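You operate a simulated robot arm through the tools that you are given. There is no shell and no other tool. Be economical: measure what you need, move in short steps, check, and stop when the job is done.

You run a simulated robot arm. Do the job below in one go: nothing can be reset, and whatever is moved stays where it is left.

JOB
Put one of the white bottles from the top of the wooden table on the black gauge there. Set down upright: white bottle.

It is judged by the outcome, as a careful person would: the job done as asked, and still so three seconds after it is handed in. It fails if anything else is knocked over, pushed out of place, dropped, spilled or broken.

ROBOT AND FRAMES
A 6-joint arm with a two-finger parallel gripper on a trunk, on a base that drives. Base frame: it is fixed to the floor where the robot stands at the start and does not move with it; the origin is under the middle of the robot, x ahead of it, y to its left, z up. Readings come in mm, rad, newtons and seconds.
Its first joint turns from -2.897 to 2.897 rad. Places, roughly: white bottle [1250, 750, 1000]. Payload 3.43 kg.
Tool frame: the origin (TCP) lies between the finger pads and is the grasp point; the fingertips stand 34 mm ahead of it; z points along the fingers, y is the line along which they close. Largest opening 128 mm; finger width 24, thickness 12; the body of the gripper, 48 by 130 mm, starts 96 mm behind the TCP.
Orientation is told as [roll, pitch, yaw] about the base's x, y, z axes, in that order, counted from this pose: with the fingers straight down and closing along the base's y, the tool's x points along the base's -x, its y along +y and its z along -z.

CONTROLS
- The arm moves only by the tool arm_command. Its argument "targets" is a list of rows, each a list of 7 numbers: the shift along the base's x, y, z in units of 25 mm (1.0 is 25 mm), then the turn, a rotation vector about the base's x, y, z in units of 8 degrees (1.0 is 8 degrees), then the finger opening in mm, from 0 to 128. In form: [[tx, ty, tz, wx, wy, wz, jaw], ...]. A call has 1 to 12 rows; each row shifts and turns the commanded pose from where the row before left it. A call with a number of a shift or a turn outside -1 to 1 is refused whole. A row lasts 0.2 s, in which the tool goes at most 50 mm and 0.15 rad; a call with a longer step from one row to the next is refused whole, and so is a gripper value outside its range. Where a pose cannot be reached the arm comes as near as it can. A force on the tool above 40 N (or 10 N above the force at the start of the call, whichever is more), or a blocked arm, ends the call early, and 0.2 s more pass. Each finger travels about 153 mm/s and halts on what it meets, pressing with about 41 N; the grip force reading is that of the motor and also rises with nothing between the fingers. The clock runs only during rows and for 0.2 s after the last one: add rows that do not move to give the fingers time. It gives the time, the measured TCP pose, the force on the tool (base axes), the opening and the grip force at its end, in the units of the frame above (readings bear some noise), with the torque about the TCP (base axes, N m) and any sound that the robot's microphone picked up.
- Cameras (640 x 400 px; columns grow to the right, rows downward): "scene" is now at [173.5, 235.8, 1236.3]; the picture's right is [0.09, -1.00, 0.00], its down [-0.26, -0.02, -0.97] and it looks along [0.96, 0.09, -0.26] (base axes); focal length 266 px, centre (320, 200). "wrist" rides on the gripper at [76, -11, -160] in the tool frame; the picture's right is [0.15, 0.99, 0.00], its down [-0.88, 0.13, -0.46] and it looks along [-0.45, 0.07, 0.89] (tool axes); focal length 234 px, centre (320, 200). There is no depth. A picture from a camera that has moved, and an enlarged one, comes with that camera's place and axes in the base frame and with its lens. The place of the scene camera against the robot may be out by one fixed shift of up to 12 mm in any direction.
- grab_frame(camera): a new picture of that camera. The clock stands still meanwhile.
- steer(legs): drives the robot by 1 to 6 legs, each [ahead, left, turn to the left] in mm, mm and rad, along the robot's own axes; the way and the turn of a leg run together, so that a leg with both is an arc; at most 1500 mm and 3.142 rad a leg. The arm and the cameras ride along, it lands a little off, and it stops where it bumps. It gives what a move gives.
- aim_head(pan, tilt): turns the head with the scene camera to pan (to the left, within 2.496 rad either way) and tilt (down, from -0.506 to 1.204), counted from straight ahead of the robot. It gives what a move gives.
- inspect(camera, box): a new picture of the part [left, top, right, bottom] of that camera's present view, enlarged. The clock stands still meanwhile.
- job_done(): hands the job in; it is judged then, once.

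Work in short steps. Places have to be worked out from the pictures, the camera data and where the tool is seen: move nearer, look again, correct. Check each grasp and each placing, and mend what went wrong. You have 120 turns and 98 pictures in all, those below and enlarged ones among them. Open the gripper and draw the arm clear of the work before you hand the job in, unless the task says otherwise; then end with one line.

The tools are called after "Emit:" as name(argument=value, ...) on one line, values as JSON. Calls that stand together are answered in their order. arm_command: Moves the arm, as the interface text tells. Its arguments: {"type":"object","properties":{"targets":{"type":"array"}},"required":["targets"]} The other tools are called the same way: steer (legs) drives the base; aim_head (pan, tilt) turns the head that bears the scene camera; grab_frame (camera) takes a picture; inspect (camera, box) takes an enlarged picture of a part of a camera's view; job_done () hands the job in.

At the start:

```text
time_s: 0.0
eef_pos: [488.3, 348.2, 1128.4]
tcp_rot: [0.001, 0.001, 0.0]
force: [-0.4, 0.0, 0.3]
ft_torque: [0.02, -0.02, 0.01]
opening: 128.0
grip_force: 0.0
robot x, y, heading: [2.5, 3.3, -0.003]
head pan, tilt: [0.091, 0.26]
```

scene: 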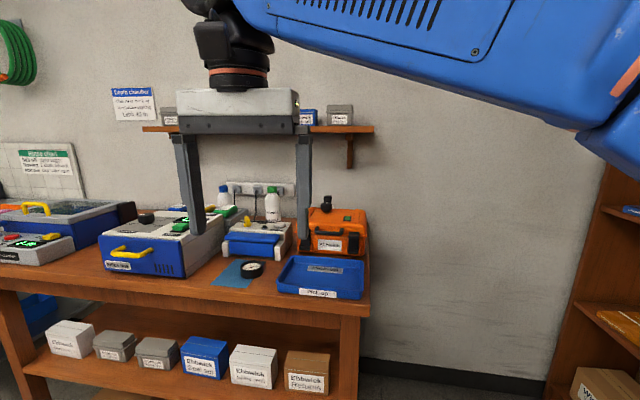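
wrist: 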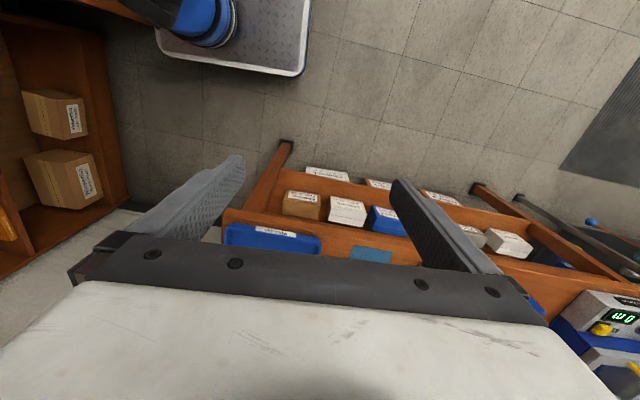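

The picture shows two white bottles at the back of the table and a round black gauge near the front. I enlarge that part.

Emit:
inspect(camera="scene", box=[190, 160, 380, 310])

Emit:
inspect(camera="scene", box=[0, 160, 220, 310])

```text
2.67 times, centred on (285, 235) of scene
camera zoom: at [173.5, 235.8, 1236.3], right [0.09, -1.0, 0.0], down [-0.26, -0.02, -0.97], along [0.96, 0.09, -0.26], focal length 711 px, centre (413, 107)
```

zoom: 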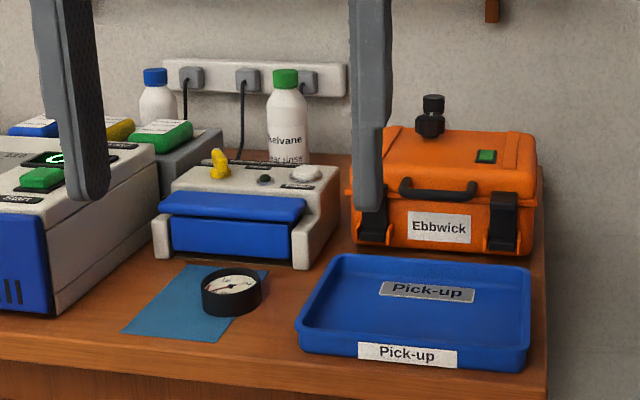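

```text
2.67 times, centred on (110, 235) of scene
camera zoom: at [173.5, 235.8, 1236.3], right [0.09, -1.0, 0.0], down [-0.26, -0.02, -0.97], along [0.96, 0.09, -0.26], focal length 711 px, centre (880, 107)
```

zoom: 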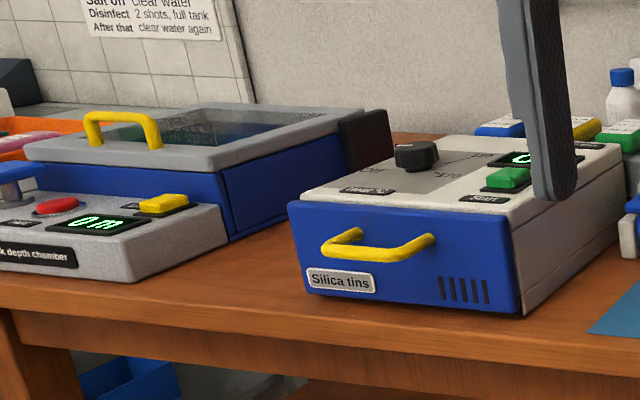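

The gauge lies near (812, 485), and the bottles are further back, around x 1250. I need to drive left and ahead, so I first check the floor to the left and in front.

Emit:
aim_head(pan=0.9, tilt=0.6)

Emit:
grab_frame(camera="scene")

Emit:
aim_head(pan=0.2, tilt=0.8)

Emit:
grab_frame(camera="scene")

```text
time_s: 1.1
eef_pos: [488.3, 349.0, 1128.1]
tcp_rot: [-0.001, 0.001, 0.002]
force: [1.3, 0.2, -0.2]
ft_torque: [-0.01, 0.02, 0.0]
opening: 127.9
grip_force: 0.1
robot x, y, heading: [-0.6, -1.5, -0.001]
head pan, tilt: [0.901, 0.6]
```

```text
93 pictures are left
camera scene: at [135.5, 296.5, 1205.2], right [0.78, -0.62, 0.0], down [-0.35, -0.44, -0.83], along [0.51, 0.65, -0.56], focal length 266 px, centre (320, 200)
```

scene: 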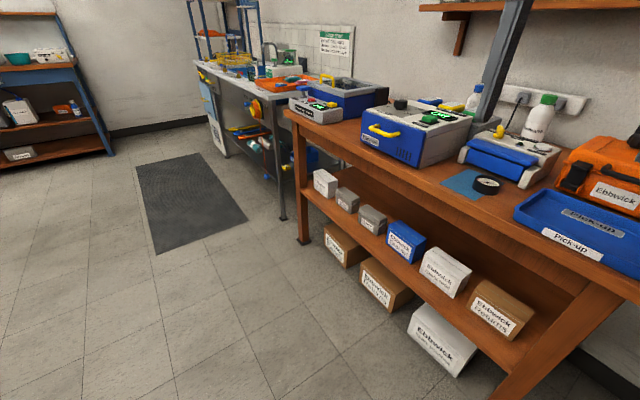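

```text
time_s: 2.2
eef_pos: [488.7, 349.1, 1128.5]
tcp_rot: [0.0, 0.002, -0.001]
force: [0.7, -1.1, 0.3]
ft_torque: [0.02, 0.01, 0.0]
opening: 128.1
grip_force: 0.1
robot x, y, heading: [-2.8, -1.7, -0.0]
head pan, tilt: [0.201, 0.799]
```

```text
92 pictures are left
camera scene: at [159.5, 243.5, 1188.3], right [0.2, -0.98, 0.0], down [-0.7, -0.14, -0.7], along [0.68, 0.14, -0.72], focal length 266 px, centre (320, 200)
```

scene: 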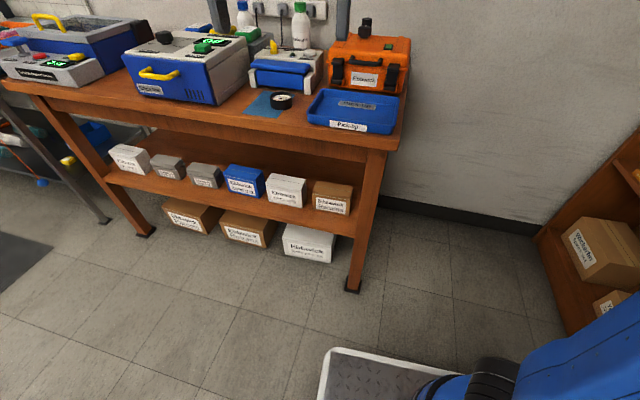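

The floor is clear: the table leg stands at about x 738 and the base front at about 430. I drive left 480, then ahead 250 and square up to the table, whose front is turned about -0.08.

Emit:
steer(legs=[[0, 480, 0], [0, 0, -0.08], [250, 20, 0]])

Emit:
aim_head(pan=0.0, tilt=0.5)

Emit:
grab_frame(camera="scene")

Emit:
grab_frame(camera="wrist")

```text
time_s: 7.0
eef_pos: [768.7, 800.4, 1128.4]
tcp_rot: [0.001, 0.0, -0.082]
force: [0.1, 0.0, -0.2]
ft_torque: [-0.03, 0.01, 0.01]
opening: 128.0
grip_force: 0.1
robot x, y, heading: [255.5, 492.9, -0.087]
head pan, tilt: [0.201, 0.799]
```

```text
time_s: 7.8
eef_pos: [768.3, 800.9, 1129.3]
tcp_rot: [0.0, 0.002, -0.082]
force: [-0.2, -0.6, 0.9]
ft_torque: [-0.01, 0.05, -0.02]
opening: 128.0
grip_force: 0.2
robot x, y, heading: [251.2, 495.0, -0.083]
head pan, tilt: [0.0, 0.499]
```

```text
91 pictures are left
camera scene: at [441.3, 705.8, 1214.2], right [-0.08, -1.0, 0.0], down [-0.48, 0.04, -0.88], along [0.87, -0.07, -0.48], focal length 266 px, centre (320, 200)
```

scene: 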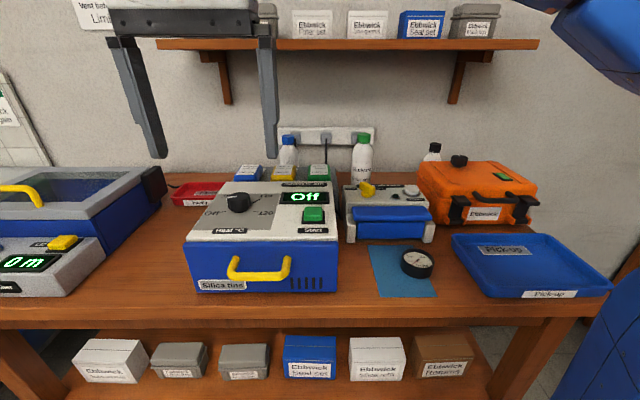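

```text
90 pictures are left
camera wrist: at [692.8, 795.0, 1287.8], right [-0.06, 1.0, 0.0], down [0.89, 0.06, 0.46], along [0.46, 0.03, -0.89], focal length 234 px, centre (320, 200)
```

wrist: 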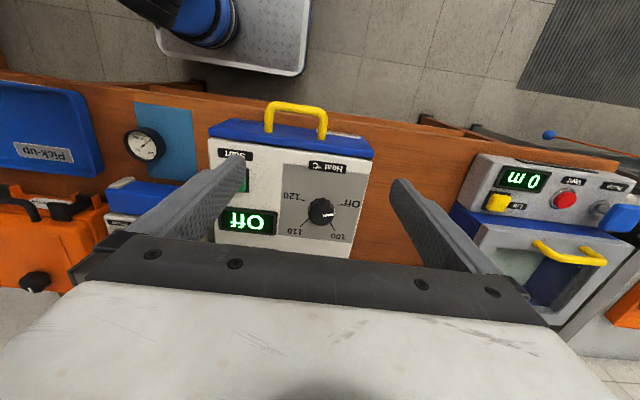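

The scene shows three bottles, with blue, green and black caps. I enlarge that area.

Emit:
inspect(camera="scene", box=[220, 110, 460, 310])

```text
2.00 times, centred on (340, 210) of scene
camera zoom: at [441.3, 705.8, 1214.2], right [-0.08, -1.0, 0.0], down [-0.48, 0.04, -0.88], along [0.87, -0.07, -0.48], focal length 533 px, centre (280, 180)
```

zoom: 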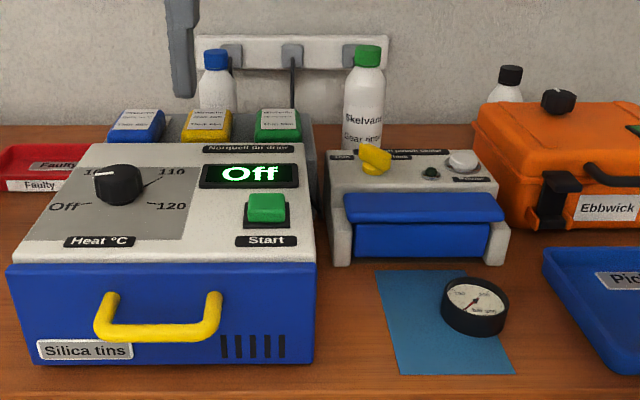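

By triangulation the green-capped bottle is at about (1182, 518), with its cap top near z 1013. The gauge is at about (818, 487), top near z 869. The wall shelf hangs over the bottle at about z 1235, so I tilt the tool about 45° forward and come in from the front.

Emit:
arm_command(targets=[[0.8, -0.9, -0.1, -0.08, -1, 0, 128], [0.8, -0.9, -0.1, -0.08, -1, 0, 128], [0.8, -0.9, -0.1, -0.08, -1, 0, 128], [0.8, -0.9, -0.1, -0.08, -1, 0, 128], [0.8, -0.9, -0.1, -0.08, -1, 0, 128], [0.8, -0.9, -0.1, -0.05, -0.6, 0, 128], [0.8, -0.9, -0.1, 0, 0, 0, 128], [0.8, -0.9, -0.1, 0, 0, 0, 128], [0.8, -0.9, -0.1, 0, 0, 0, 128], [0.8, -0.9, -0.1, 0, 0, 0, 128], [0.8, -0.9, -0.1, 0, 0, 0, 128], [0.8, -0.9, -0.1, 0, 0, 0, 128]])

Emit:
grab_frame(camera="wrist")

Emit:
grab_frame(camera="scene")

```text
time_s: 10.4
eef_pos: [1006.8, 528.5, 1094.4]
tcp_rot: [0.001, -0.785, -0.082]
force: [-0.5, 0.1, 0.7]
ft_torque: [0.02, 0.0, -0.01]
opening: 127.9
grip_force: 0.0
robot x, y, heading: [253.3, 495.1, -0.08]
head pan, tilt: [0.0, 0.499]
```

```text
88 pictures are left
camera wrist: at [841.9, 530.2, 1154.8], right [-0.02, 0.99, -0.1], down [0.31, 0.1, 0.95], along [0.95, -0.01, -0.31], focal length 234 px, centre (320, 200)
```

wrist: 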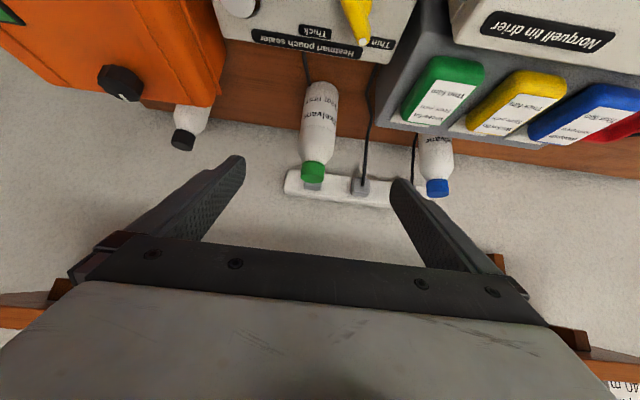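

```text
87 pictures are left
camera scene: at [441.2, 705.7, 1214.3], right [-0.08, -1.0, 0.0], down [-0.48, 0.04, -0.88], along [0.88, -0.07, -0.48], focal length 266 px, centre (320, 200)
```

scene: 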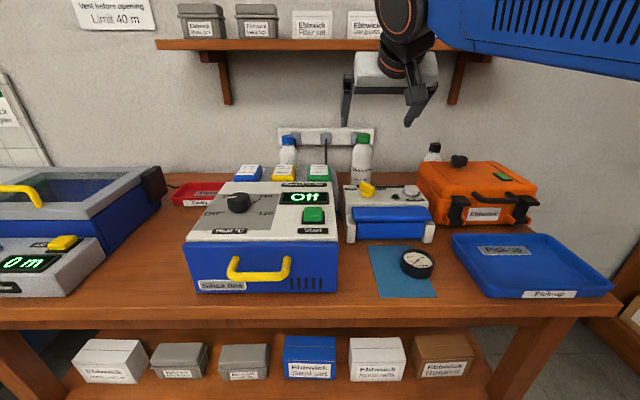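

From the wrist view the bottle is at about y 513 for x 1182, which lines up with the tool. I advance along the slant to about (1182, 514, 937), with the fingers still open.

Emit:
arm_command(targets=[[0.8, -0.07, -0.8, 0, 0, 0, 128], [0.8, -0.07, -0.8, 0, 0, 0, 128], [0.8, -0.07, -0.8, 0, 0, 0, 128], [0.8, -0.07, -0.8, 0, 0, 0, 128], [0.8, -0.07, -0.8, 0, 0, 0, 128], [0.8, -0.07, -0.8, 0, 0, 0, 128], [0.8, -0.07, -0.7, 0, 0, 0, 128]])

Emit:
grab_frame(camera="wrist")

Emit:
inspect(camera="scene", box=[260, 60, 500, 210])

```text
time_s: 12.0
eef_pos: [1149.2, 518.2, 960.5]
tcp_rot: [0.003, -0.784, -0.083]
force: [-1.1, 0.2, 0.2]
ft_torque: [-0.01, -0.01, 0.0]
opening: 128.1
grip_force: 0.1
robot x, y, heading: [252.4, 492.5, -0.084]
head pan, tilt: [0.0, 0.499]
```

```text
86 pictures are left
camera wrist: at [984.5, 520.5, 1019.6], right [-0.02, 0.99, -0.1], down [0.31, 0.1, 0.94], along [0.95, -0.01, -0.31], focal length 234 px, centre (320, 200)
```

wrist: 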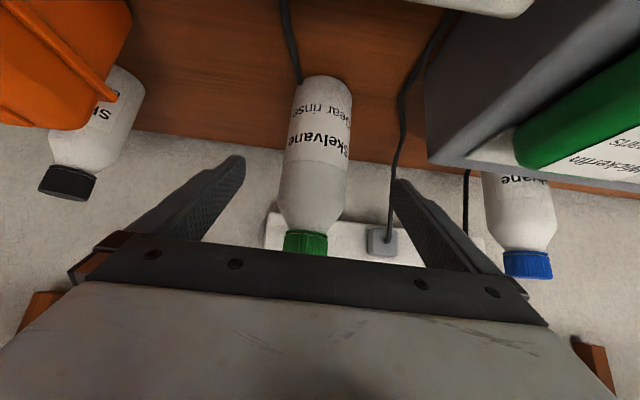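

```text
2.67 times, centred on (380, 135) of scene
camera zoom: at [441.2, 705.7, 1214.3], right [-0.08, -1.0, 0.0], down [-0.48, 0.04, -0.88], along [0.88, -0.07, -0.48], focal length 711 px, centre (160, 373)
```

zoom: 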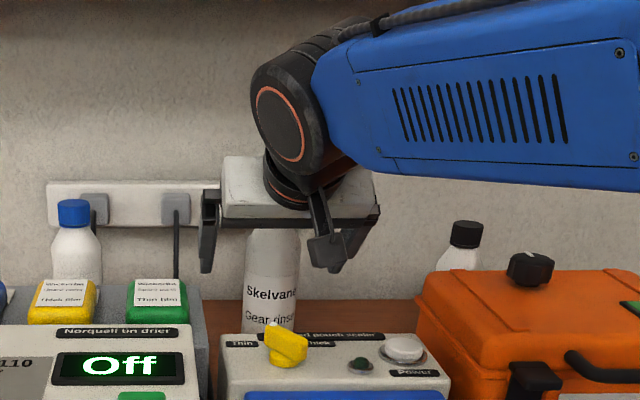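

The bottle stands upright between the open fingers, with its axis near (1182, 511). I go forward 33 mm, down 20 mm and slightly right, then close in the same call.

Emit:
arm_command(targets=[[0.66, -0.14, -0.4, 0, 0, 0, 128], [0.66, -0.14, -0.4, 0, 0, 0, 128], [0, 0, 0, 0, 0, 0, 128]])

Emit:
grab_frame(camera="wrist")

```text
time_s: 12.8
eef_pos: [1180.7, 512.3, 939.8]
tcp_rot: [0.005, -0.784, -0.085]
force: [0.5, 0.4, 0.1]
ft_torque: [-0.02, -0.02, 0.0]
opening: 127.9
grip_force: 0.1
robot x, y, heading: [252.1, 488.2, -0.087]
head pan, tilt: [0.0, 0.499]
```

```text
84 pictures are left
camera wrist: at [1016.2, 513.5, 999.1], right [-0.02, 0.99, -0.1], down [0.31, 0.1, 0.94], along [0.95, -0.01, -0.31], focal length 234 px, centre (320, 200)
```

wrist: 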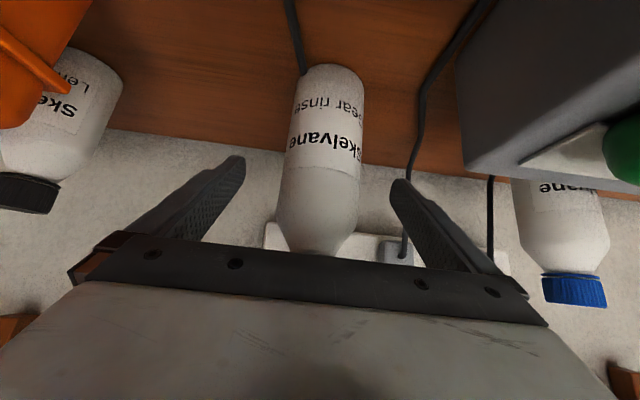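

The bottle is centred between the fingers, so I close.

Emit:
arm_command(targets=[[0, 0, 0, 0, 0, 0, 80], [0, 0, 0, 0, 0, 0, 45], [0, 0, 0, 0, 0, 0, 45], [0, 0, 0, 0, 0, 0, 45], [0, 0, 0, 0, 0, 0, 45]])

Emit:
grab_frame(camera="wrist")

```text
time_s: 14.0
eef_pos: [1182.6, 510.7, 939.4]
tcp_rot: [0.005, -0.786, -0.085]
force: [-0.5, -2.6, -0.1]
ft_torque: [-0.06, -0.01, -0.02]
opening: 58.6
grip_force: 40.9
robot x, y, heading: [253.1, 494.7, -0.081]
head pan, tilt: [0.0, 0.499]
```

```text
83 pictures are left
camera wrist: at [1016.2, 513.5, 999.1], right [-0.02, 0.99, -0.1], down [0.31, 0.1, 0.94], along [0.95, -0.01, -0.31], focal length 234 px, centre (320, 200)
```

wrist: 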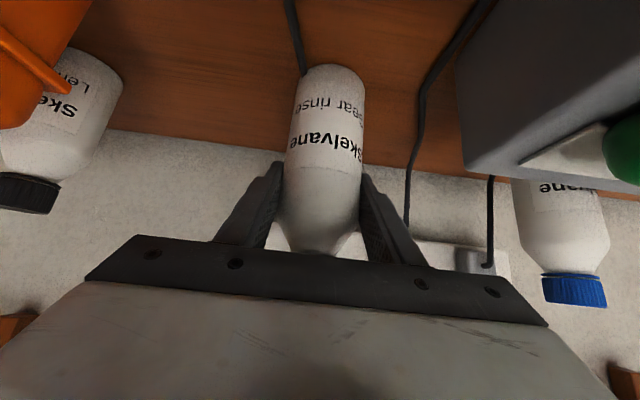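

The grip reads 58.6 mm at 41 N. I lift straight up about 125 mm, staying below the shelf.

Emit:
arm_command(targets=[[0, 0, 0.3, 0, 0, 0, 45], [0, 0, 0.7, 0, 0, 0, 45], [0, 0, 1, 0, 0, 0, 45], [0, 0, 1, 0, 0, 0, 45], [0, 0, 1, 0, 0, 0, 45], [0, 0, 1, 0, 0, 0, 45], [0, 0, 0, 0, 0, 0, 45]])

Emit:
grab_frame(camera="wrist")

Emit:
grab_frame(camera="scene")

```text
time_s: 15.6
eef_pos: [1180.9, 511.9, 1065.3]
tcp_rot: [0.003, -0.785, -0.083]
force: [0.6, -0.5, -4.6]
ft_torque: [-0.05, -0.01, 0.0]
opening: 59.2
grip_force: 40.8
robot x, y, heading: [250.5, 492.8, -0.085]
head pan, tilt: [0.0, 0.499]
```

```text
82 pictures are left
camera wrist: at [1015.1, 513.2, 1124.8], right [-0.02, 0.99, -0.1], down [0.31, 0.1, 0.94], along [0.95, -0.01, -0.31], focal length 234 px, centre (320, 200)
```

wrist: 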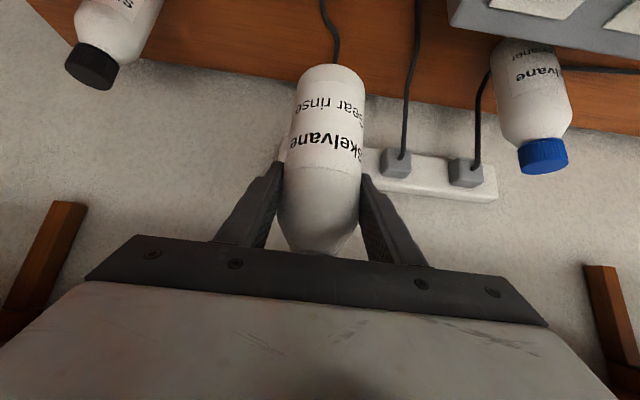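

```text
81 pictures are left
camera scene: at [441.5, 705.7, 1214.2], right [-0.08, -1.0, 0.0], down [-0.48, 0.04, -0.88], along [0.87, -0.07, -0.48], focal length 266 px, centre (320, 200)
```

scene: 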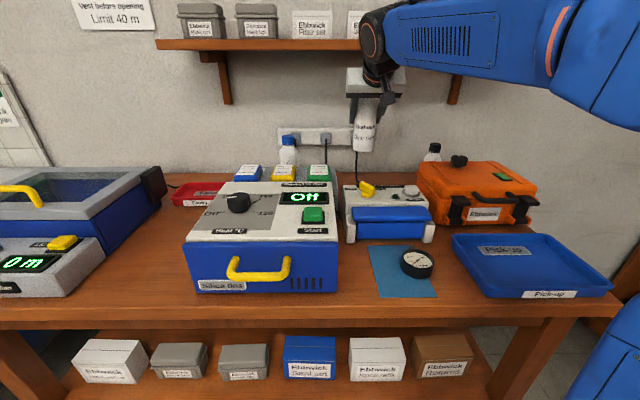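

The bottle is lifted clean and upright. I carry it back at this height over the device towards the gauge.

Emit:
arm_command(targets=[[-0.5, -0.07, 0, 0, 0, 0, 45], [-1, -0.07, 0, 0, 0, 0, 45], [-1, -0.07, 0, 0, 0, 0, 45], [-1, -0.07, 0, 0, 0, 0, 45], [-1, -0.07, 0, 0, 0, 0, 45], [-1, -0.07, 0, 0, 0, 0, 45], [-1, -0.07, 0, 0, 0, 0, 45], [-1, -0.07, 0, 0, 0, 0, 45], [-1, -0.07, 0, 0, 0, 0, 45], [-1, -0.07, 0, 0, 0, 0, 45], [-1, -0.07, 0, 0, 0, 0, 45], [-1, -0.07, 0, 0, 0, 0, 45]])

Emit:
arm_command(targets=[[-1, -0.07, 0, 0, 0, 0, 45], [-1, -0.07, 0, 0, 0, 0, 45], [-1, -0.07, 0, 0, 0, 0, 45], [0, 0, 0, 0, 0, 0, 45]])

Emit:
grab_frame(camera="wrist")

Emit:
grab_frame(camera="scene")

```text
time_s: 18.2
eef_pos: [895.1, 489.1, 1062.3]
tcp_rot: [0.002, -0.782, -0.082]
force: [-0.3, 0.9, -5.8]
ft_torque: [0.03, 0.03, -0.01]
opening: 59.1
grip_force: 41.2
robot x, y, heading: [250.2, 490.0, -0.082]
head pan, tilt: [0.0, 0.499]
```

```text
time_s: 19.2
eef_pos: [818.0, 485.1, 1063.8]
tcp_rot: [0.005, -0.785, -0.085]
force: [0.7, -0.9, -4.7]
ft_torque: [0.04, 0.03, -0.01]
opening: 58.9
grip_force: 41.2
robot x, y, heading: [249.3, 492.4, -0.083]
head pan, tilt: [0.0, 0.499]
```

```text
80 pictures are left
camera wrist: at [651.9, 487.2, 1123.1], right [-0.02, 0.99, -0.1], down [0.31, 0.1, 0.94], along [0.95, -0.01, -0.31], focal length 234 px, centre (320, 200)
```

wrist: 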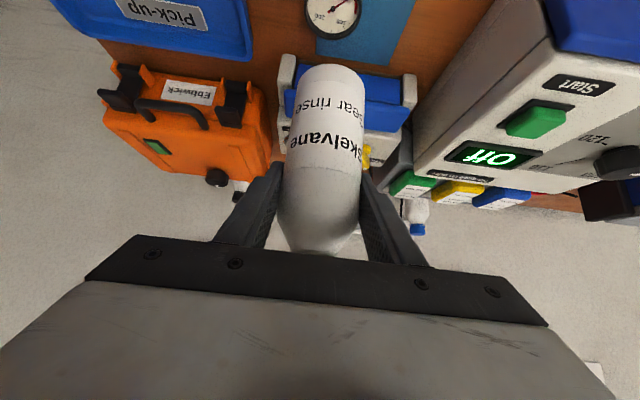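

```text
79 pictures are left
camera scene: at [441.4, 705.7, 1214.2], right [-0.08, -1.0, 0.0], down [-0.48, 0.04, -0.88], along [0.87, -0.07, -0.48], focal length 266 px, centre (320, 200)
```

scene: 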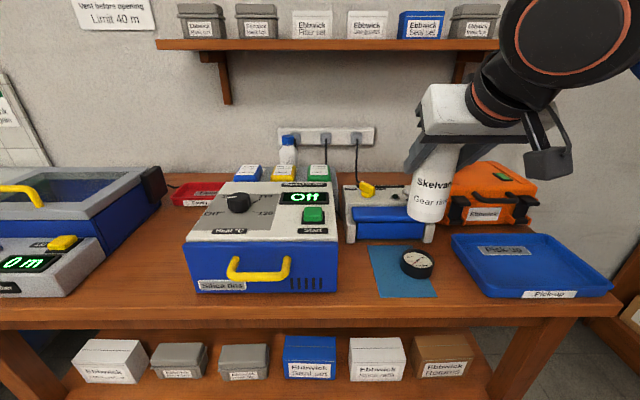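

Comparing gauge and bottle in the wrist view puts the gauge at about (819, 479) in tool terms; the scene camera is biased about 7 mm in y. I correct y by -6 mm, lower 75 mm and look again.

Emit:
arm_command(targets=[[0.04, -0.24, -0.6, 0, 0, 0, 45], [0, 0, -0.8, 0, 0, 0, 45], [0, 0, -0.8, 0, 0, 0, 45], [0, 0, -0.8, 0, 0, 0, 45], [0, 0, 0, 0, 0, 0, 45]])

Emit:
inspect(camera="wrist", box=[220, 0, 460, 150])

Emit:
inspect(camera="scene", box=[320, 160, 520, 310])

```text
time_s: 20.4
eef_pos: [820.7, 480.5, 990.7]
tcp_rot: [0.002, -0.784, -0.084]
force: [-0.5, -0.7, -3.6]
ft_torque: [0.06, 0.01, -0.03]
opening: 58.9
grip_force: 41.6
robot x, y, heading: [251.7, 494.2, -0.082]
head pan, tilt: [0.0, 0.499]
```

```text
2.67 times, centred on (340, 75) of wrist
camera zoom: at [655.0, 481.3, 1049.1], right [-0.02, 0.99, -0.1], down [0.31, 0.1, 0.94], along [0.95, -0.01, -0.31], focal length 624 px, centre (267, 533)
```

zoom: 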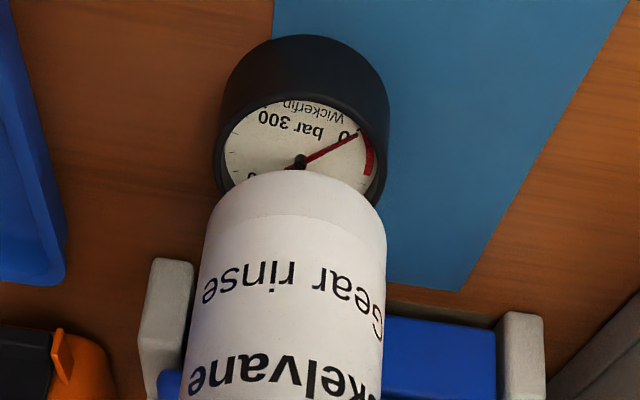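

```text
2.67 times, centred on (420, 235) of scene
camera zoom: at [441.4, 705.7, 1214.2], right [-0.08, -1.0, 0.0], down [-0.48, 0.04, -0.88], along [0.87, -0.07, -0.48], focal length 711 px, centre (53, 107)
```

zoom: 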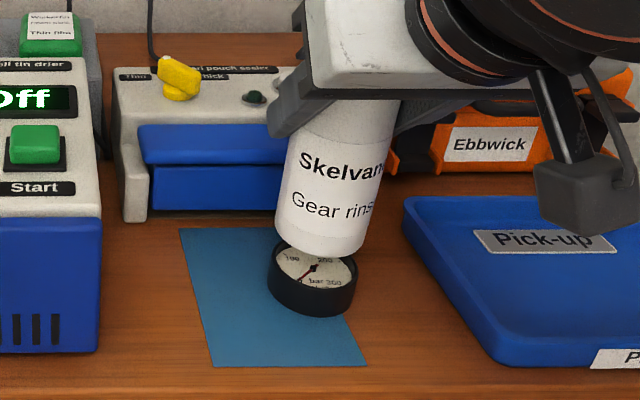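

The gauge and bottle base agree in y within about 1–2 mm. I zoom further to check x and the gap.

Emit:
inspect(camera="scene", box=[392, 210, 472, 290])

Emit:
inspect(camera="wrist", box=[280, 0, 400, 80])

```text
5.00 times, centred on (432, 250) of scene
camera zoom: at [441.4, 705.7, 1214.2], right [-0.08, -1.0, 0.0], down [-0.48, 0.04, -0.88], along [0.87, -0.07, -0.48], focal length 1332 px, centre (-240, -50)
```

zoom: 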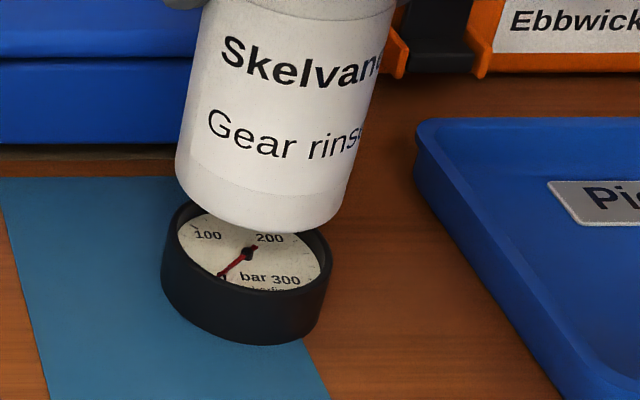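

```text
5.00 times, centred on (340, 40) of wrist
camera zoom: at [655.0, 481.3, 1049.1], right [-0.02, 0.99, -0.1], down [0.31, 0.1, 0.94], along [0.95, -0.01, -0.31], focal length 1171 px, centre (220, 1000)
```

zoom: 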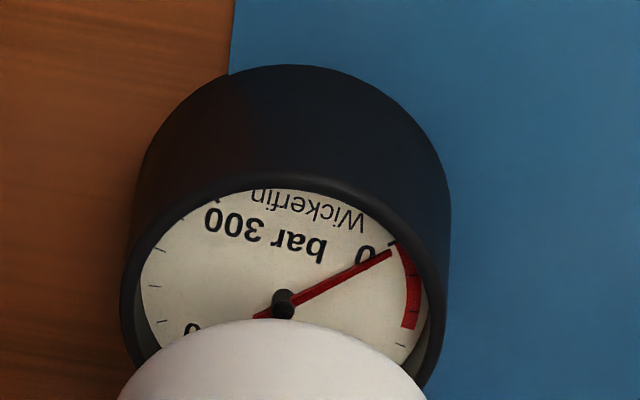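

The views agree the bottle is centred over the gauge within about 2 mm, with a gap of about 27 mm. I nudge y by +0.8 mm and lower 20 mm.

Emit:
arm_command(targets=[[0, 0.03, -0.4, 0, 0, 0, 45], [0, 0, -0.4, 0, 0, 0, 45], [0, 0, 0, 0, 0, 0, 45]])

Emit:
inspect(camera="scene", box=[392, 210, 472, 290])

Emit:
inspect(camera="wrist", box=[280, 0, 400, 80])

```text
time_s: 21.2
eef_pos: [821.1, 478.8, 968.3]
tcp_rot: [0.001, -0.785, -0.083]
force: [0.4, -0.5, -4.2]
ft_torque: [-0.01, 0.0, -0.02]
opening: 59.0
grip_force: 41.3
robot x, y, heading: [250.4, 492.5, -0.082]
head pan, tilt: [0.0, 0.499]
```

```text
5.00 times, centred on (432, 250) of scene
camera zoom: at [441.4, 705.7, 1214.2], right [-0.08, -1.0, 0.0], down [-0.48, 0.04, -0.88], along [0.87, -0.07, -0.48], focal length 1332 px, centre (-240, -50)
```

zoom: 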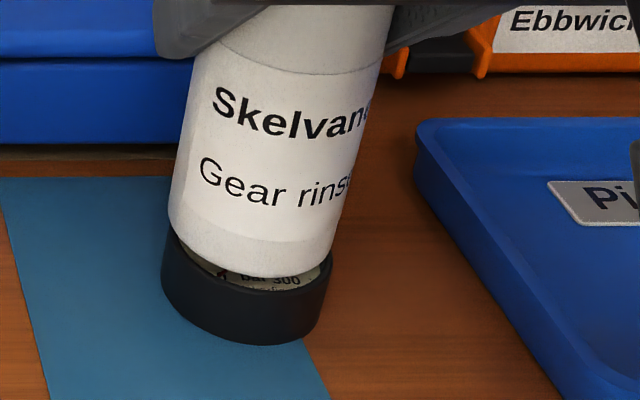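

```text
5.00 times, centred on (340, 40) of wrist
camera zoom: at [655.1, 480.9, 1028.1], right [-0.02, 0.99, -0.1], down [0.31, 0.1, 0.94], along [0.95, -0.01, -0.31], focal length 1171 px, centre (220, 1000)
```

zoom: 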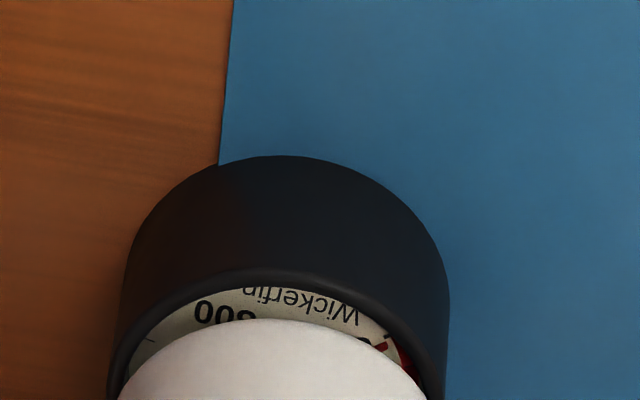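

About 5 mm of gap remains, and the bottle seems 1–2 mm too far in x. I shift -1.2 mm in x and lower 4 mm.

Emit:
arm_command(targets=[[-0.05, 0, -0.08, 0, 0, 0, 45], [0, 0, -0.08, 0, 0, 0, 45], [0, 0, 0, 0, 0, 0, 45]])

Emit:
inspect(camera="scene", box=[392, 210, 472, 290])

Emit:
inspect(camera="wrist", box=[280, 0, 400, 80])

```text
time_s: 22.0
eef_pos: [819.1, 478.8, 965.6]
tcp_rot: [0.001, -0.785, -0.084]
force: [-0.2, 0.3, -4.7]
ft_torque: [-0.01, 0.0, -0.03]
opening: 59.2
grip_force: 40.8
robot x, y, heading: [254.0, 489.2, -0.08]
head pan, tilt: [0.0, 0.499]
```

```text
5.00 times, centred on (432, 250) of scene
camera zoom: at [441.4, 705.7, 1214.2], right [-0.08, -1.0, 0.0], down [-0.48, 0.04, -0.88], along [0.87, -0.07, -0.48], focal length 1332 px, centre (-240, -50)
```

zoom: 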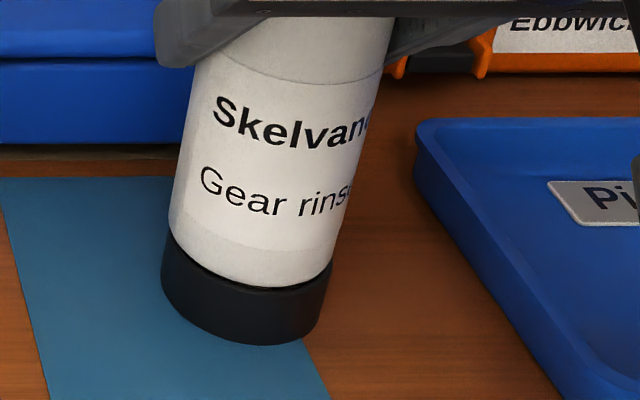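

```text
5.00 times, centred on (340, 40) of wrist
camera zoom: at [653.3, 480.8, 1025.3], right [-0.02, 0.99, -0.1], down [0.31, 0.1, 0.94], along [0.95, -0.01, -0.31], focal length 1171 px, centre (220, 1000)
```

zoom: 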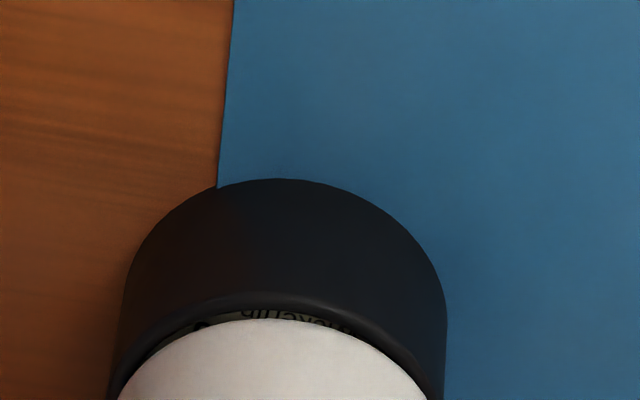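

It is nearly in contact and well centred; y is about 1 mm low. I shift +1 mm in y and lower in 1 mm steps.

Emit:
arm_command(targets=[[0, 0.04, -0.04, 0, 0, 0, 45], [0, 0, -0.04, 0, 0, 0, 45], [0, 0, 0, 0, 0, 0, 45]])

Emit:
inspect(camera="wrist", box=[280, 0, 400, 80])

```text
time_s: 22.8
eef_pos: [817.7, 479.6, 967.1]
tcp_rot: [0.003, -0.787, -0.084]
force: [4.5, 0.3, 14.4]
ft_torque: [-0.05, -0.43, 0.01]
opening: 59.1
grip_force: 40.8
robot x, y, heading: [248.9, 495.7, -0.083]
head pan, tilt: [0.0, 0.499]
```

```text
5.00 times, centred on (340, 40) of wrist
camera zoom: at [652.7, 480.9, 1024.5], right [-0.02, 0.99, -0.1], down [0.31, 0.1, 0.95], along [0.95, -0.01, -0.31], focal length 1171 px, centre (220, 1000)
```

zoom: 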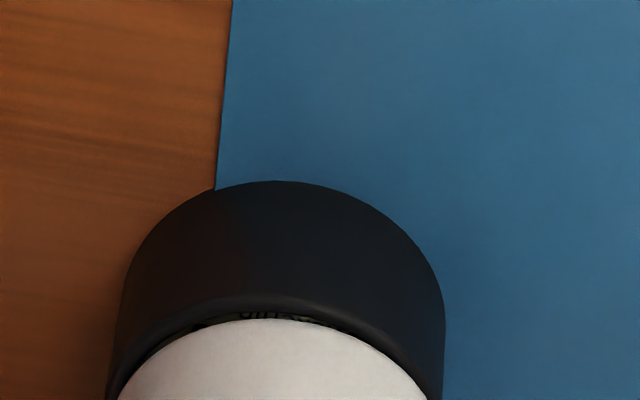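

Contact is made, with about 19 N on the gauge. I back off 0.6 mm to relieve it and look closely from the scene camera.

Emit:
arm_command(targets=[[0, 0, 0.025, 0, 0, 0, 45], [0, 0, 0, 0, 0, 0, 45]])

Emit:
inspect(camera="scene", box=[407, 245, 447, 285])

Emit:
inspect(camera="wrist", box=[295, 30, 375, 85])

```text
time_s: 23.4
eef_pos: [817.2, 480.3, 966.5]
tcp_rot: [0.003, -0.788, -0.085]
force: [8.1, -0.6, 23.9]
ft_torque: [-0.06, -0.87, 0.03]
opening: 58.8
grip_force: 40.3
robot x, y, heading: [255.7, 496.0, -0.084]
head pan, tilt: [0.0, 0.499]
```

```text
10.00 times, centred on (427, 265) of scene
camera zoom: at [441.1, 705.7, 1214.3], right [-0.08, -1.0, 0.0], down [-0.48, 0.04, -0.88], along [0.88, -0.07, -0.48], focal length 2665 px, centre (-750, -450)
```

zoom: 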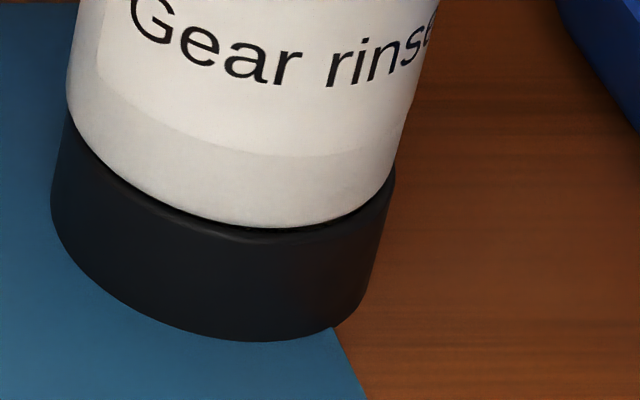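

```text
7.27 times, centred on (335, 58) of wrist
camera zoom: at [652.5, 480.9, 1024.5], right [-0.02, 0.99, -0.1], down [0.31, 0.1, 0.95], along [0.95, -0.01, -0.31], focal length 1703 px, centre (211, 1236)
```

zoom: 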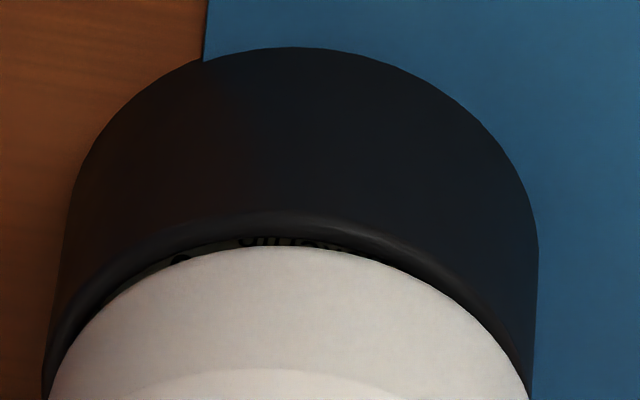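

The load still reads 24 N but its line passes near the bottle axis, so the bottle sits squarely on the gauge. I raise in small steps to unload before releasing.

Emit:
arm_command(targets=[[0, 0, 0.04, 0, 0, 0, 45], [0, 0, 0, 0, 0, 0, 45], [0, 0, 0, 0, 0, 0, 45]])

```text
time_s: 24.2
eef_pos: [818.5, 479.7, 966.2]
tcp_rot: [0.002, -0.784, -0.083]
force: [3.1, 5.3, 14.5]
ft_torque: [0.46, -0.34, 0.06]
opening: 58.9
grip_force: 40.8
robot x, y, heading: [256.6, 494.7, -0.086]
head pan, tilt: [0.0, 0.499]
```

It is still loaded by about 19 N, so I raise another 1.2 mm.

Emit:
arm_command(targets=[[0, 0, 0.05, 0, 0, 0, 45], [0, 0, 0, 0, 0, 0, 45], [0, 0, 0, 0, 0, 0, 45]])

Emit:
inspect(camera="scene", box=[392, 210, 472, 290])

Emit:
inspect(camera="wrist", box=[280, 0, 400, 80])

```text
time_s: 25.0
eef_pos: [817.4, 478.7, 967.3]
tcp_rot: [0.003, -0.783, -0.082]
force: [1.3, -0.2, -4.6]
ft_torque: [-0.02, 0.0, 0.02]
opening: 59.2
grip_force: 41.2
robot x, y, heading: [251.0, 493.7, -0.084]
head pan, tilt: [0.0, 0.499]
```

```text
5.00 times, centred on (432, 250) of scene
camera zoom: at [441.3, 705.6, 1214.2], right [-0.08, -1.0, 0.0], down [-0.48, 0.04, -0.88], along [0.87, -0.07, -0.48], focal length 1332 px, centre (-240, -50)
```

zoom: 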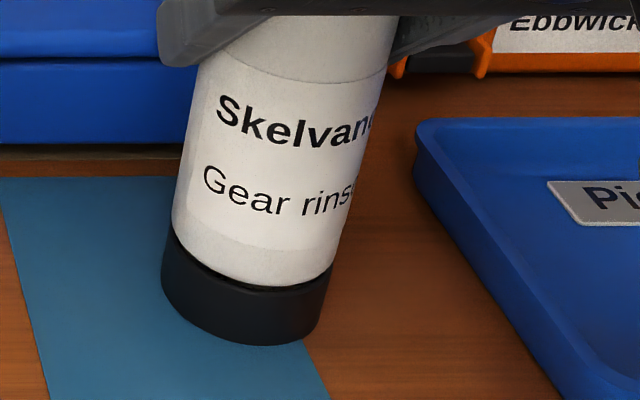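

```text
5.00 times, centred on (340, 40) of wrist
camera zoom: at [652.4, 480.1, 1026.4], right [-0.02, 0.99, -0.1], down [0.31, 0.1, 0.94], along [0.95, -0.01, -0.31], focal length 1171 px, centre (220, 1000)
```

zoom: 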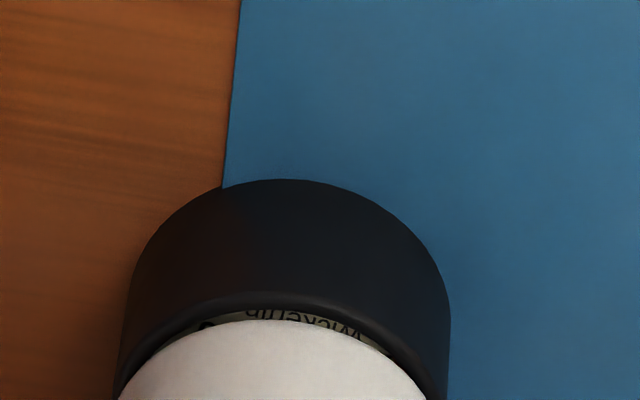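

It is just off the gauge now (force back to weight), with the bottle about 1.8 mm too far to -y. I correct that while clear, then lower to light contact.

Emit:
arm_command(targets=[[-0.02, 0.07, 0, 0, 0, 0, 45], [0, 0, 0, 0, 0, 0, 45], [0, 0, -0.04, 0, 0, 0, 45], [0, 0, 0, 0, 0, 0, 45]])

Emit:
inspect(camera="scene", box=[392, 210, 472, 290])

Emit:
inspect(camera="wrist", box=[280, 0, 400, 80])

```text
time_s: 26.0
eef_pos: [817.6, 481.7, 966.9]
tcp_rot: [0.001, -0.784, -0.084]
force: [0.2, 0.9, -5.6]
ft_torque: [-0.03, -0.01, 0.02]
opening: 58.9
grip_force: 41.3
robot x, y, heading: [250.9, 494.0, -0.08]
head pan, tilt: [0.0, 0.499]
```

```text
5.00 times, centred on (432, 250) of scene
camera zoom: at [441.4, 705.7, 1214.2], right [-0.08, -1.0, 0.0], down [-0.48, 0.04, -0.88], along [0.87, -0.07, -0.48], focal length 1332 px, centre (-240, -50)
```

zoom: 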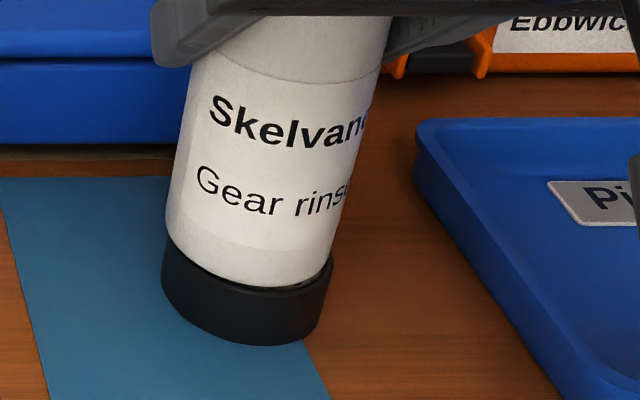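

```text
5.00 times, centred on (340, 40) of wrist
camera zoom: at [652.3, 482.6, 1026.4], right [-0.02, 0.99, -0.1], down [0.31, 0.1, 0.94], along [0.95, -0.01, -0.31], focal length 1171 px, centre (220, 1000)
```

zoom: 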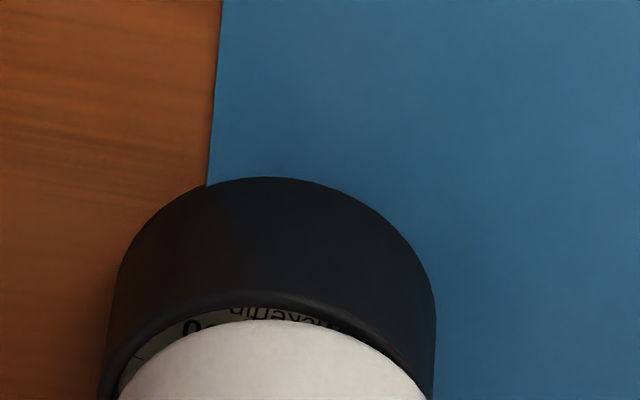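

It is now about 0.8 mm over in +y and about 0.8 mm far in x. I make a small trim, then lower to contact.

Emit:
arm_command(targets=[[-0.035, -0.025, 0, 0, 0, 0, 45], [0, 0, 0, 0, 0, 0, 45], [0, 0, -0.04, 0, 0, 0, 45], [0, 0, 0, 0, 0, 0, 45], [0, 0, 0, 0, 0, 0, 45]])

Emit:
inspect(camera="scene", box=[392, 210, 472, 290])

Emit:
inspect(camera="wrist", box=[280, 0, 400, 80])

```text
time_s: 27.2
eef_pos: [817.3, 481.7, 966.7]
tcp_rot: [0.004, -0.784, -0.082]
force: [1.0, 0.8, -5.7]
ft_torque: [0.0, 0.0, -0.04]
opening: 59.0
grip_force: 41.2
robot x, y, heading: [251.8, 490.7, -0.084]
head pan, tilt: [0.0, 0.499]
```

```text
5.00 times, centred on (432, 250) of scene
camera zoom: at [441.4, 705.7, 1214.2], right [-0.08, -1.0, 0.0], down [-0.48, 0.04, -0.88], along [0.87, -0.07, -0.48], focal length 1332 px, centre (-240, -50)
```

zoom: 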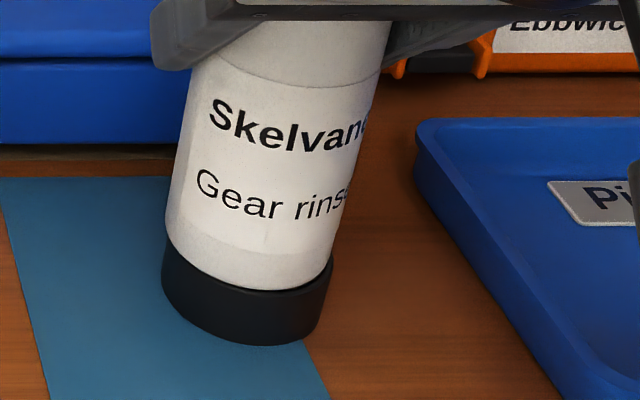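

```text
5.00 times, centred on (340, 40) of wrist
camera zoom: at [651.6, 482.7, 1025.3], right [-0.02, 0.99, -0.1], down [0.31, 0.1, 0.94], along [0.95, -0.01, -0.31], focal length 1171 px, centre (220, 1000)
```

zoom: 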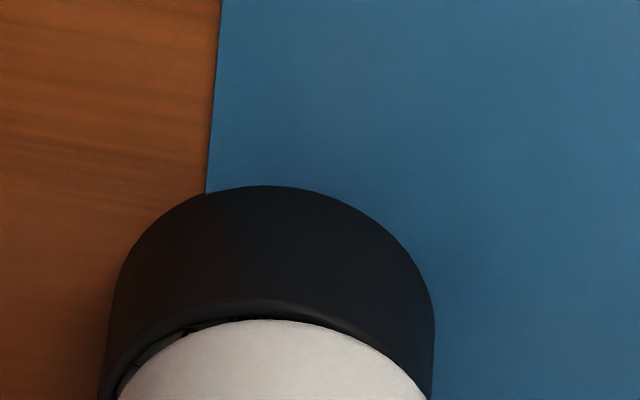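

The gap is almost closed. I trim y by -0.8 mm and lower 0.8 mm more.

Emit:
arm_command(targets=[[0, -0.035, 0, 0, 0, 0, 45], [0, 0, -0.03, 0, 0, 0, 45], [0, 0, 0, 0, 0, 0, 45], [0, 0, 0, 0, 0, 0, 45]])

Emit:
inspect(camera="wrist", box=[280, 0, 400, 80])

```text
time_s: 28.2
eef_pos: [816.7, 480.0, 966.4]
tcp_rot: [0.005, -0.785, -0.084]
force: [1.1, 1.3, 12.7]
ft_torque: [0.13, -0.01, 0.04]
opening: 59.0
grip_force: 40.8
robot x, y, heading: [251.3, 497.9, -0.086]
head pan, tilt: [0.0, 0.499]
```

```text
5.00 times, centred on (340, 40) of wrist
camera zoom: at [651.3, 481.3, 1024.6], right [-0.02, 0.99, -0.1], down [0.31, 0.1, 0.95], along [0.95, -0.01, -0.31], focal length 1171 px, centre (220, 1000)
```

zoom: 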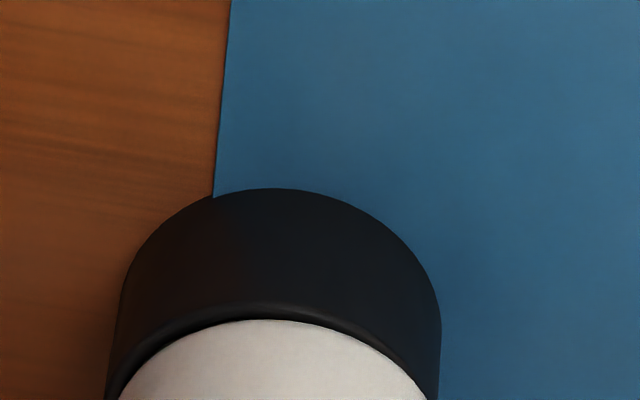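

The bottle is centred with no dial showing, and the load is pure vertical, so I release gradually.

Emit:
arm_command(targets=[[0, 0, 0, 0, 0, 0, 60], [0, 0, 0, 0, 0, 0, 63], [0, 0, 0, 0, 0, 0, 70], [0, 0, 0, 0, 0, 0, 85], [0, 0, 0, 0, 0, 0, 100], [0, 0, 0, 0, 0, 0, 105]])

Emit:
grab_frame(camera="wrist")

Emit:
inspect(camera="scene", box=[360, 170, 500, 290])

```text
time_s: 29.6
eef_pos: [817.1, 479.1, 965.8]
tcp_rot: [0.003, -0.785, -0.084]
force: [0.4, 0.1, -0.7]
ft_torque: [0.01, -0.01, 0.01]
opening: 104.8
grip_force: 0.0
robot x, y, heading: [254.6, 495.5, -0.083]
head pan, tilt: [0.0, 0.499]
```

```text
60 pictures are left
camera wrist: at [651.5, 481.2, 1024.0], right [-0.02, 0.99, -0.1], down [0.31, 0.1, 0.94], along [0.95, -0.01, -0.31], focal length 234 px, centre (320, 200)
```

wrist: 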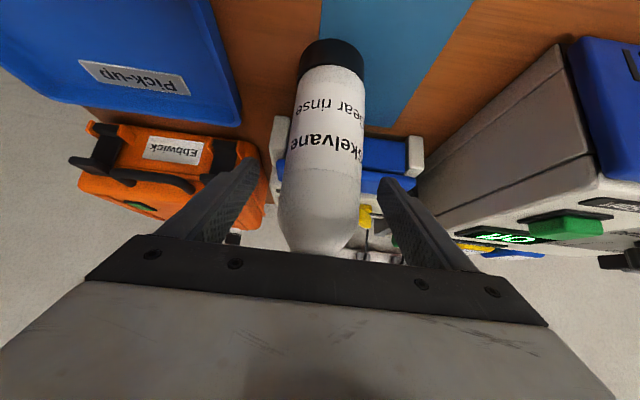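

```text
3.33 times, centred on (430, 230) of scene
camera zoom: at [441.3, 705.7, 1214.3], right [-0.08, -1.0, 0.0], down [-0.48, 0.04, -0.88], along [0.88, -0.07, -0.48], focal length 888 px, centre (-47, 100)
```

zoom: 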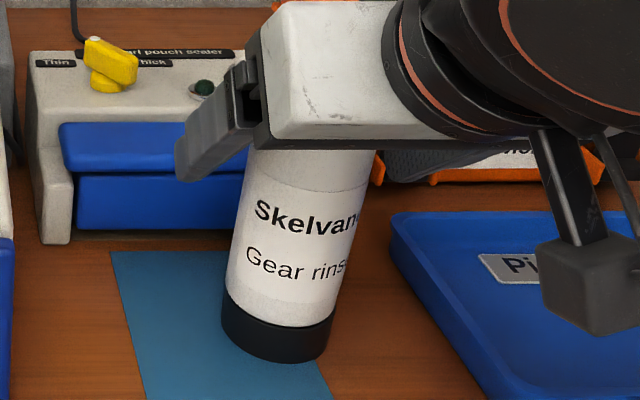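

The bottle stands free and upright on the gauge. I withdraw back and up along the tool axis.

Emit:
arm_command(targets=[[-0.4, 0.035, 0.4, 0, 0, 0, 105], [-0.7, 0.06, 0.7, 0, 0, 0, 105], [-0.8, 0.066, 0.8, 0, 0, 0, 105], [-0.8, 0.066, 0.8, 0, 0, 0, 105], [-0.8, 0.066, 0.8, 0, 0, 0, 105], [-0.8, 0.066, 0.8, 0, 0, 0, 105], [-0.8, 0.066, 0.8, 0, 0, 0, 105], [0, 0, 1, 0, 0, 0, 105], [0, 0, 0, 0, 0, 0, 105]])

Emit:
grab_frame(camera="scene")

Emit:
grab_frame(camera="wrist")

```text
time_s: 31.6
eef_pos: [689.1, 489.2, 1119.2]
tcp_rot: [0.003, -0.784, -0.084]
force: [-1.0, 0.7, -0.4]
ft_torque: [0.01, 0.0, -0.01]
opening: 105.1
grip_force: 0.0
robot x, y, heading: [248.8, 495.5, -0.079]
head pan, tilt: [0.0, 0.499]
```

```text
58 pictures are left
camera scene: at [441.3, 705.7, 1214.3], right [-0.08, -1.0, 0.0], down [-0.48, 0.04, -0.88], along [0.88, -0.07, -0.48], focal length 266 px, centre (320, 200)
```

scene: 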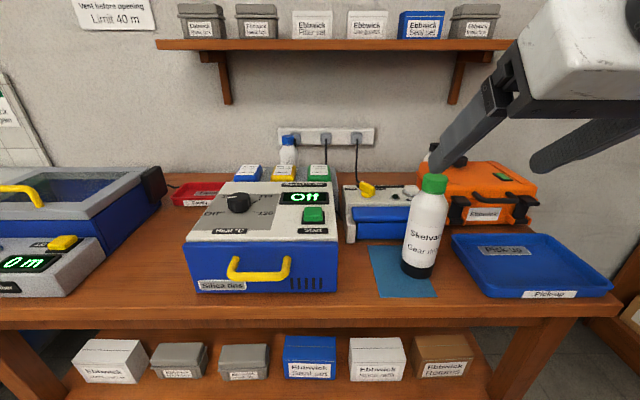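

```text
57 pictures are left
camera wrist: at [523.1, 490.2, 1178.3], right [-0.02, 0.99, -0.1], down [0.31, 0.1, 0.94], along [0.95, -0.01, -0.31], focal length 234 px, centre (320, 200)
```

wrist: 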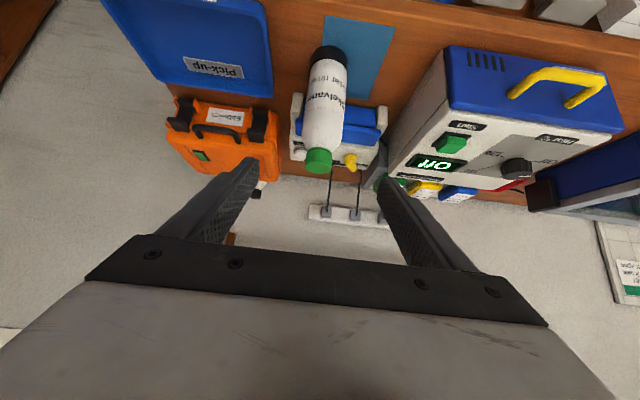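

The bottle stands upright on the gauge, nothing else has moved, and the arm is clear with the gripper open. I hand the job in.

Emit:
job_done()

```text
The job is handed in.
```

The green-capped white bottle stands upright on the black gauge. Nothing else on the table was moved, and the arm is clear with the gripper open.
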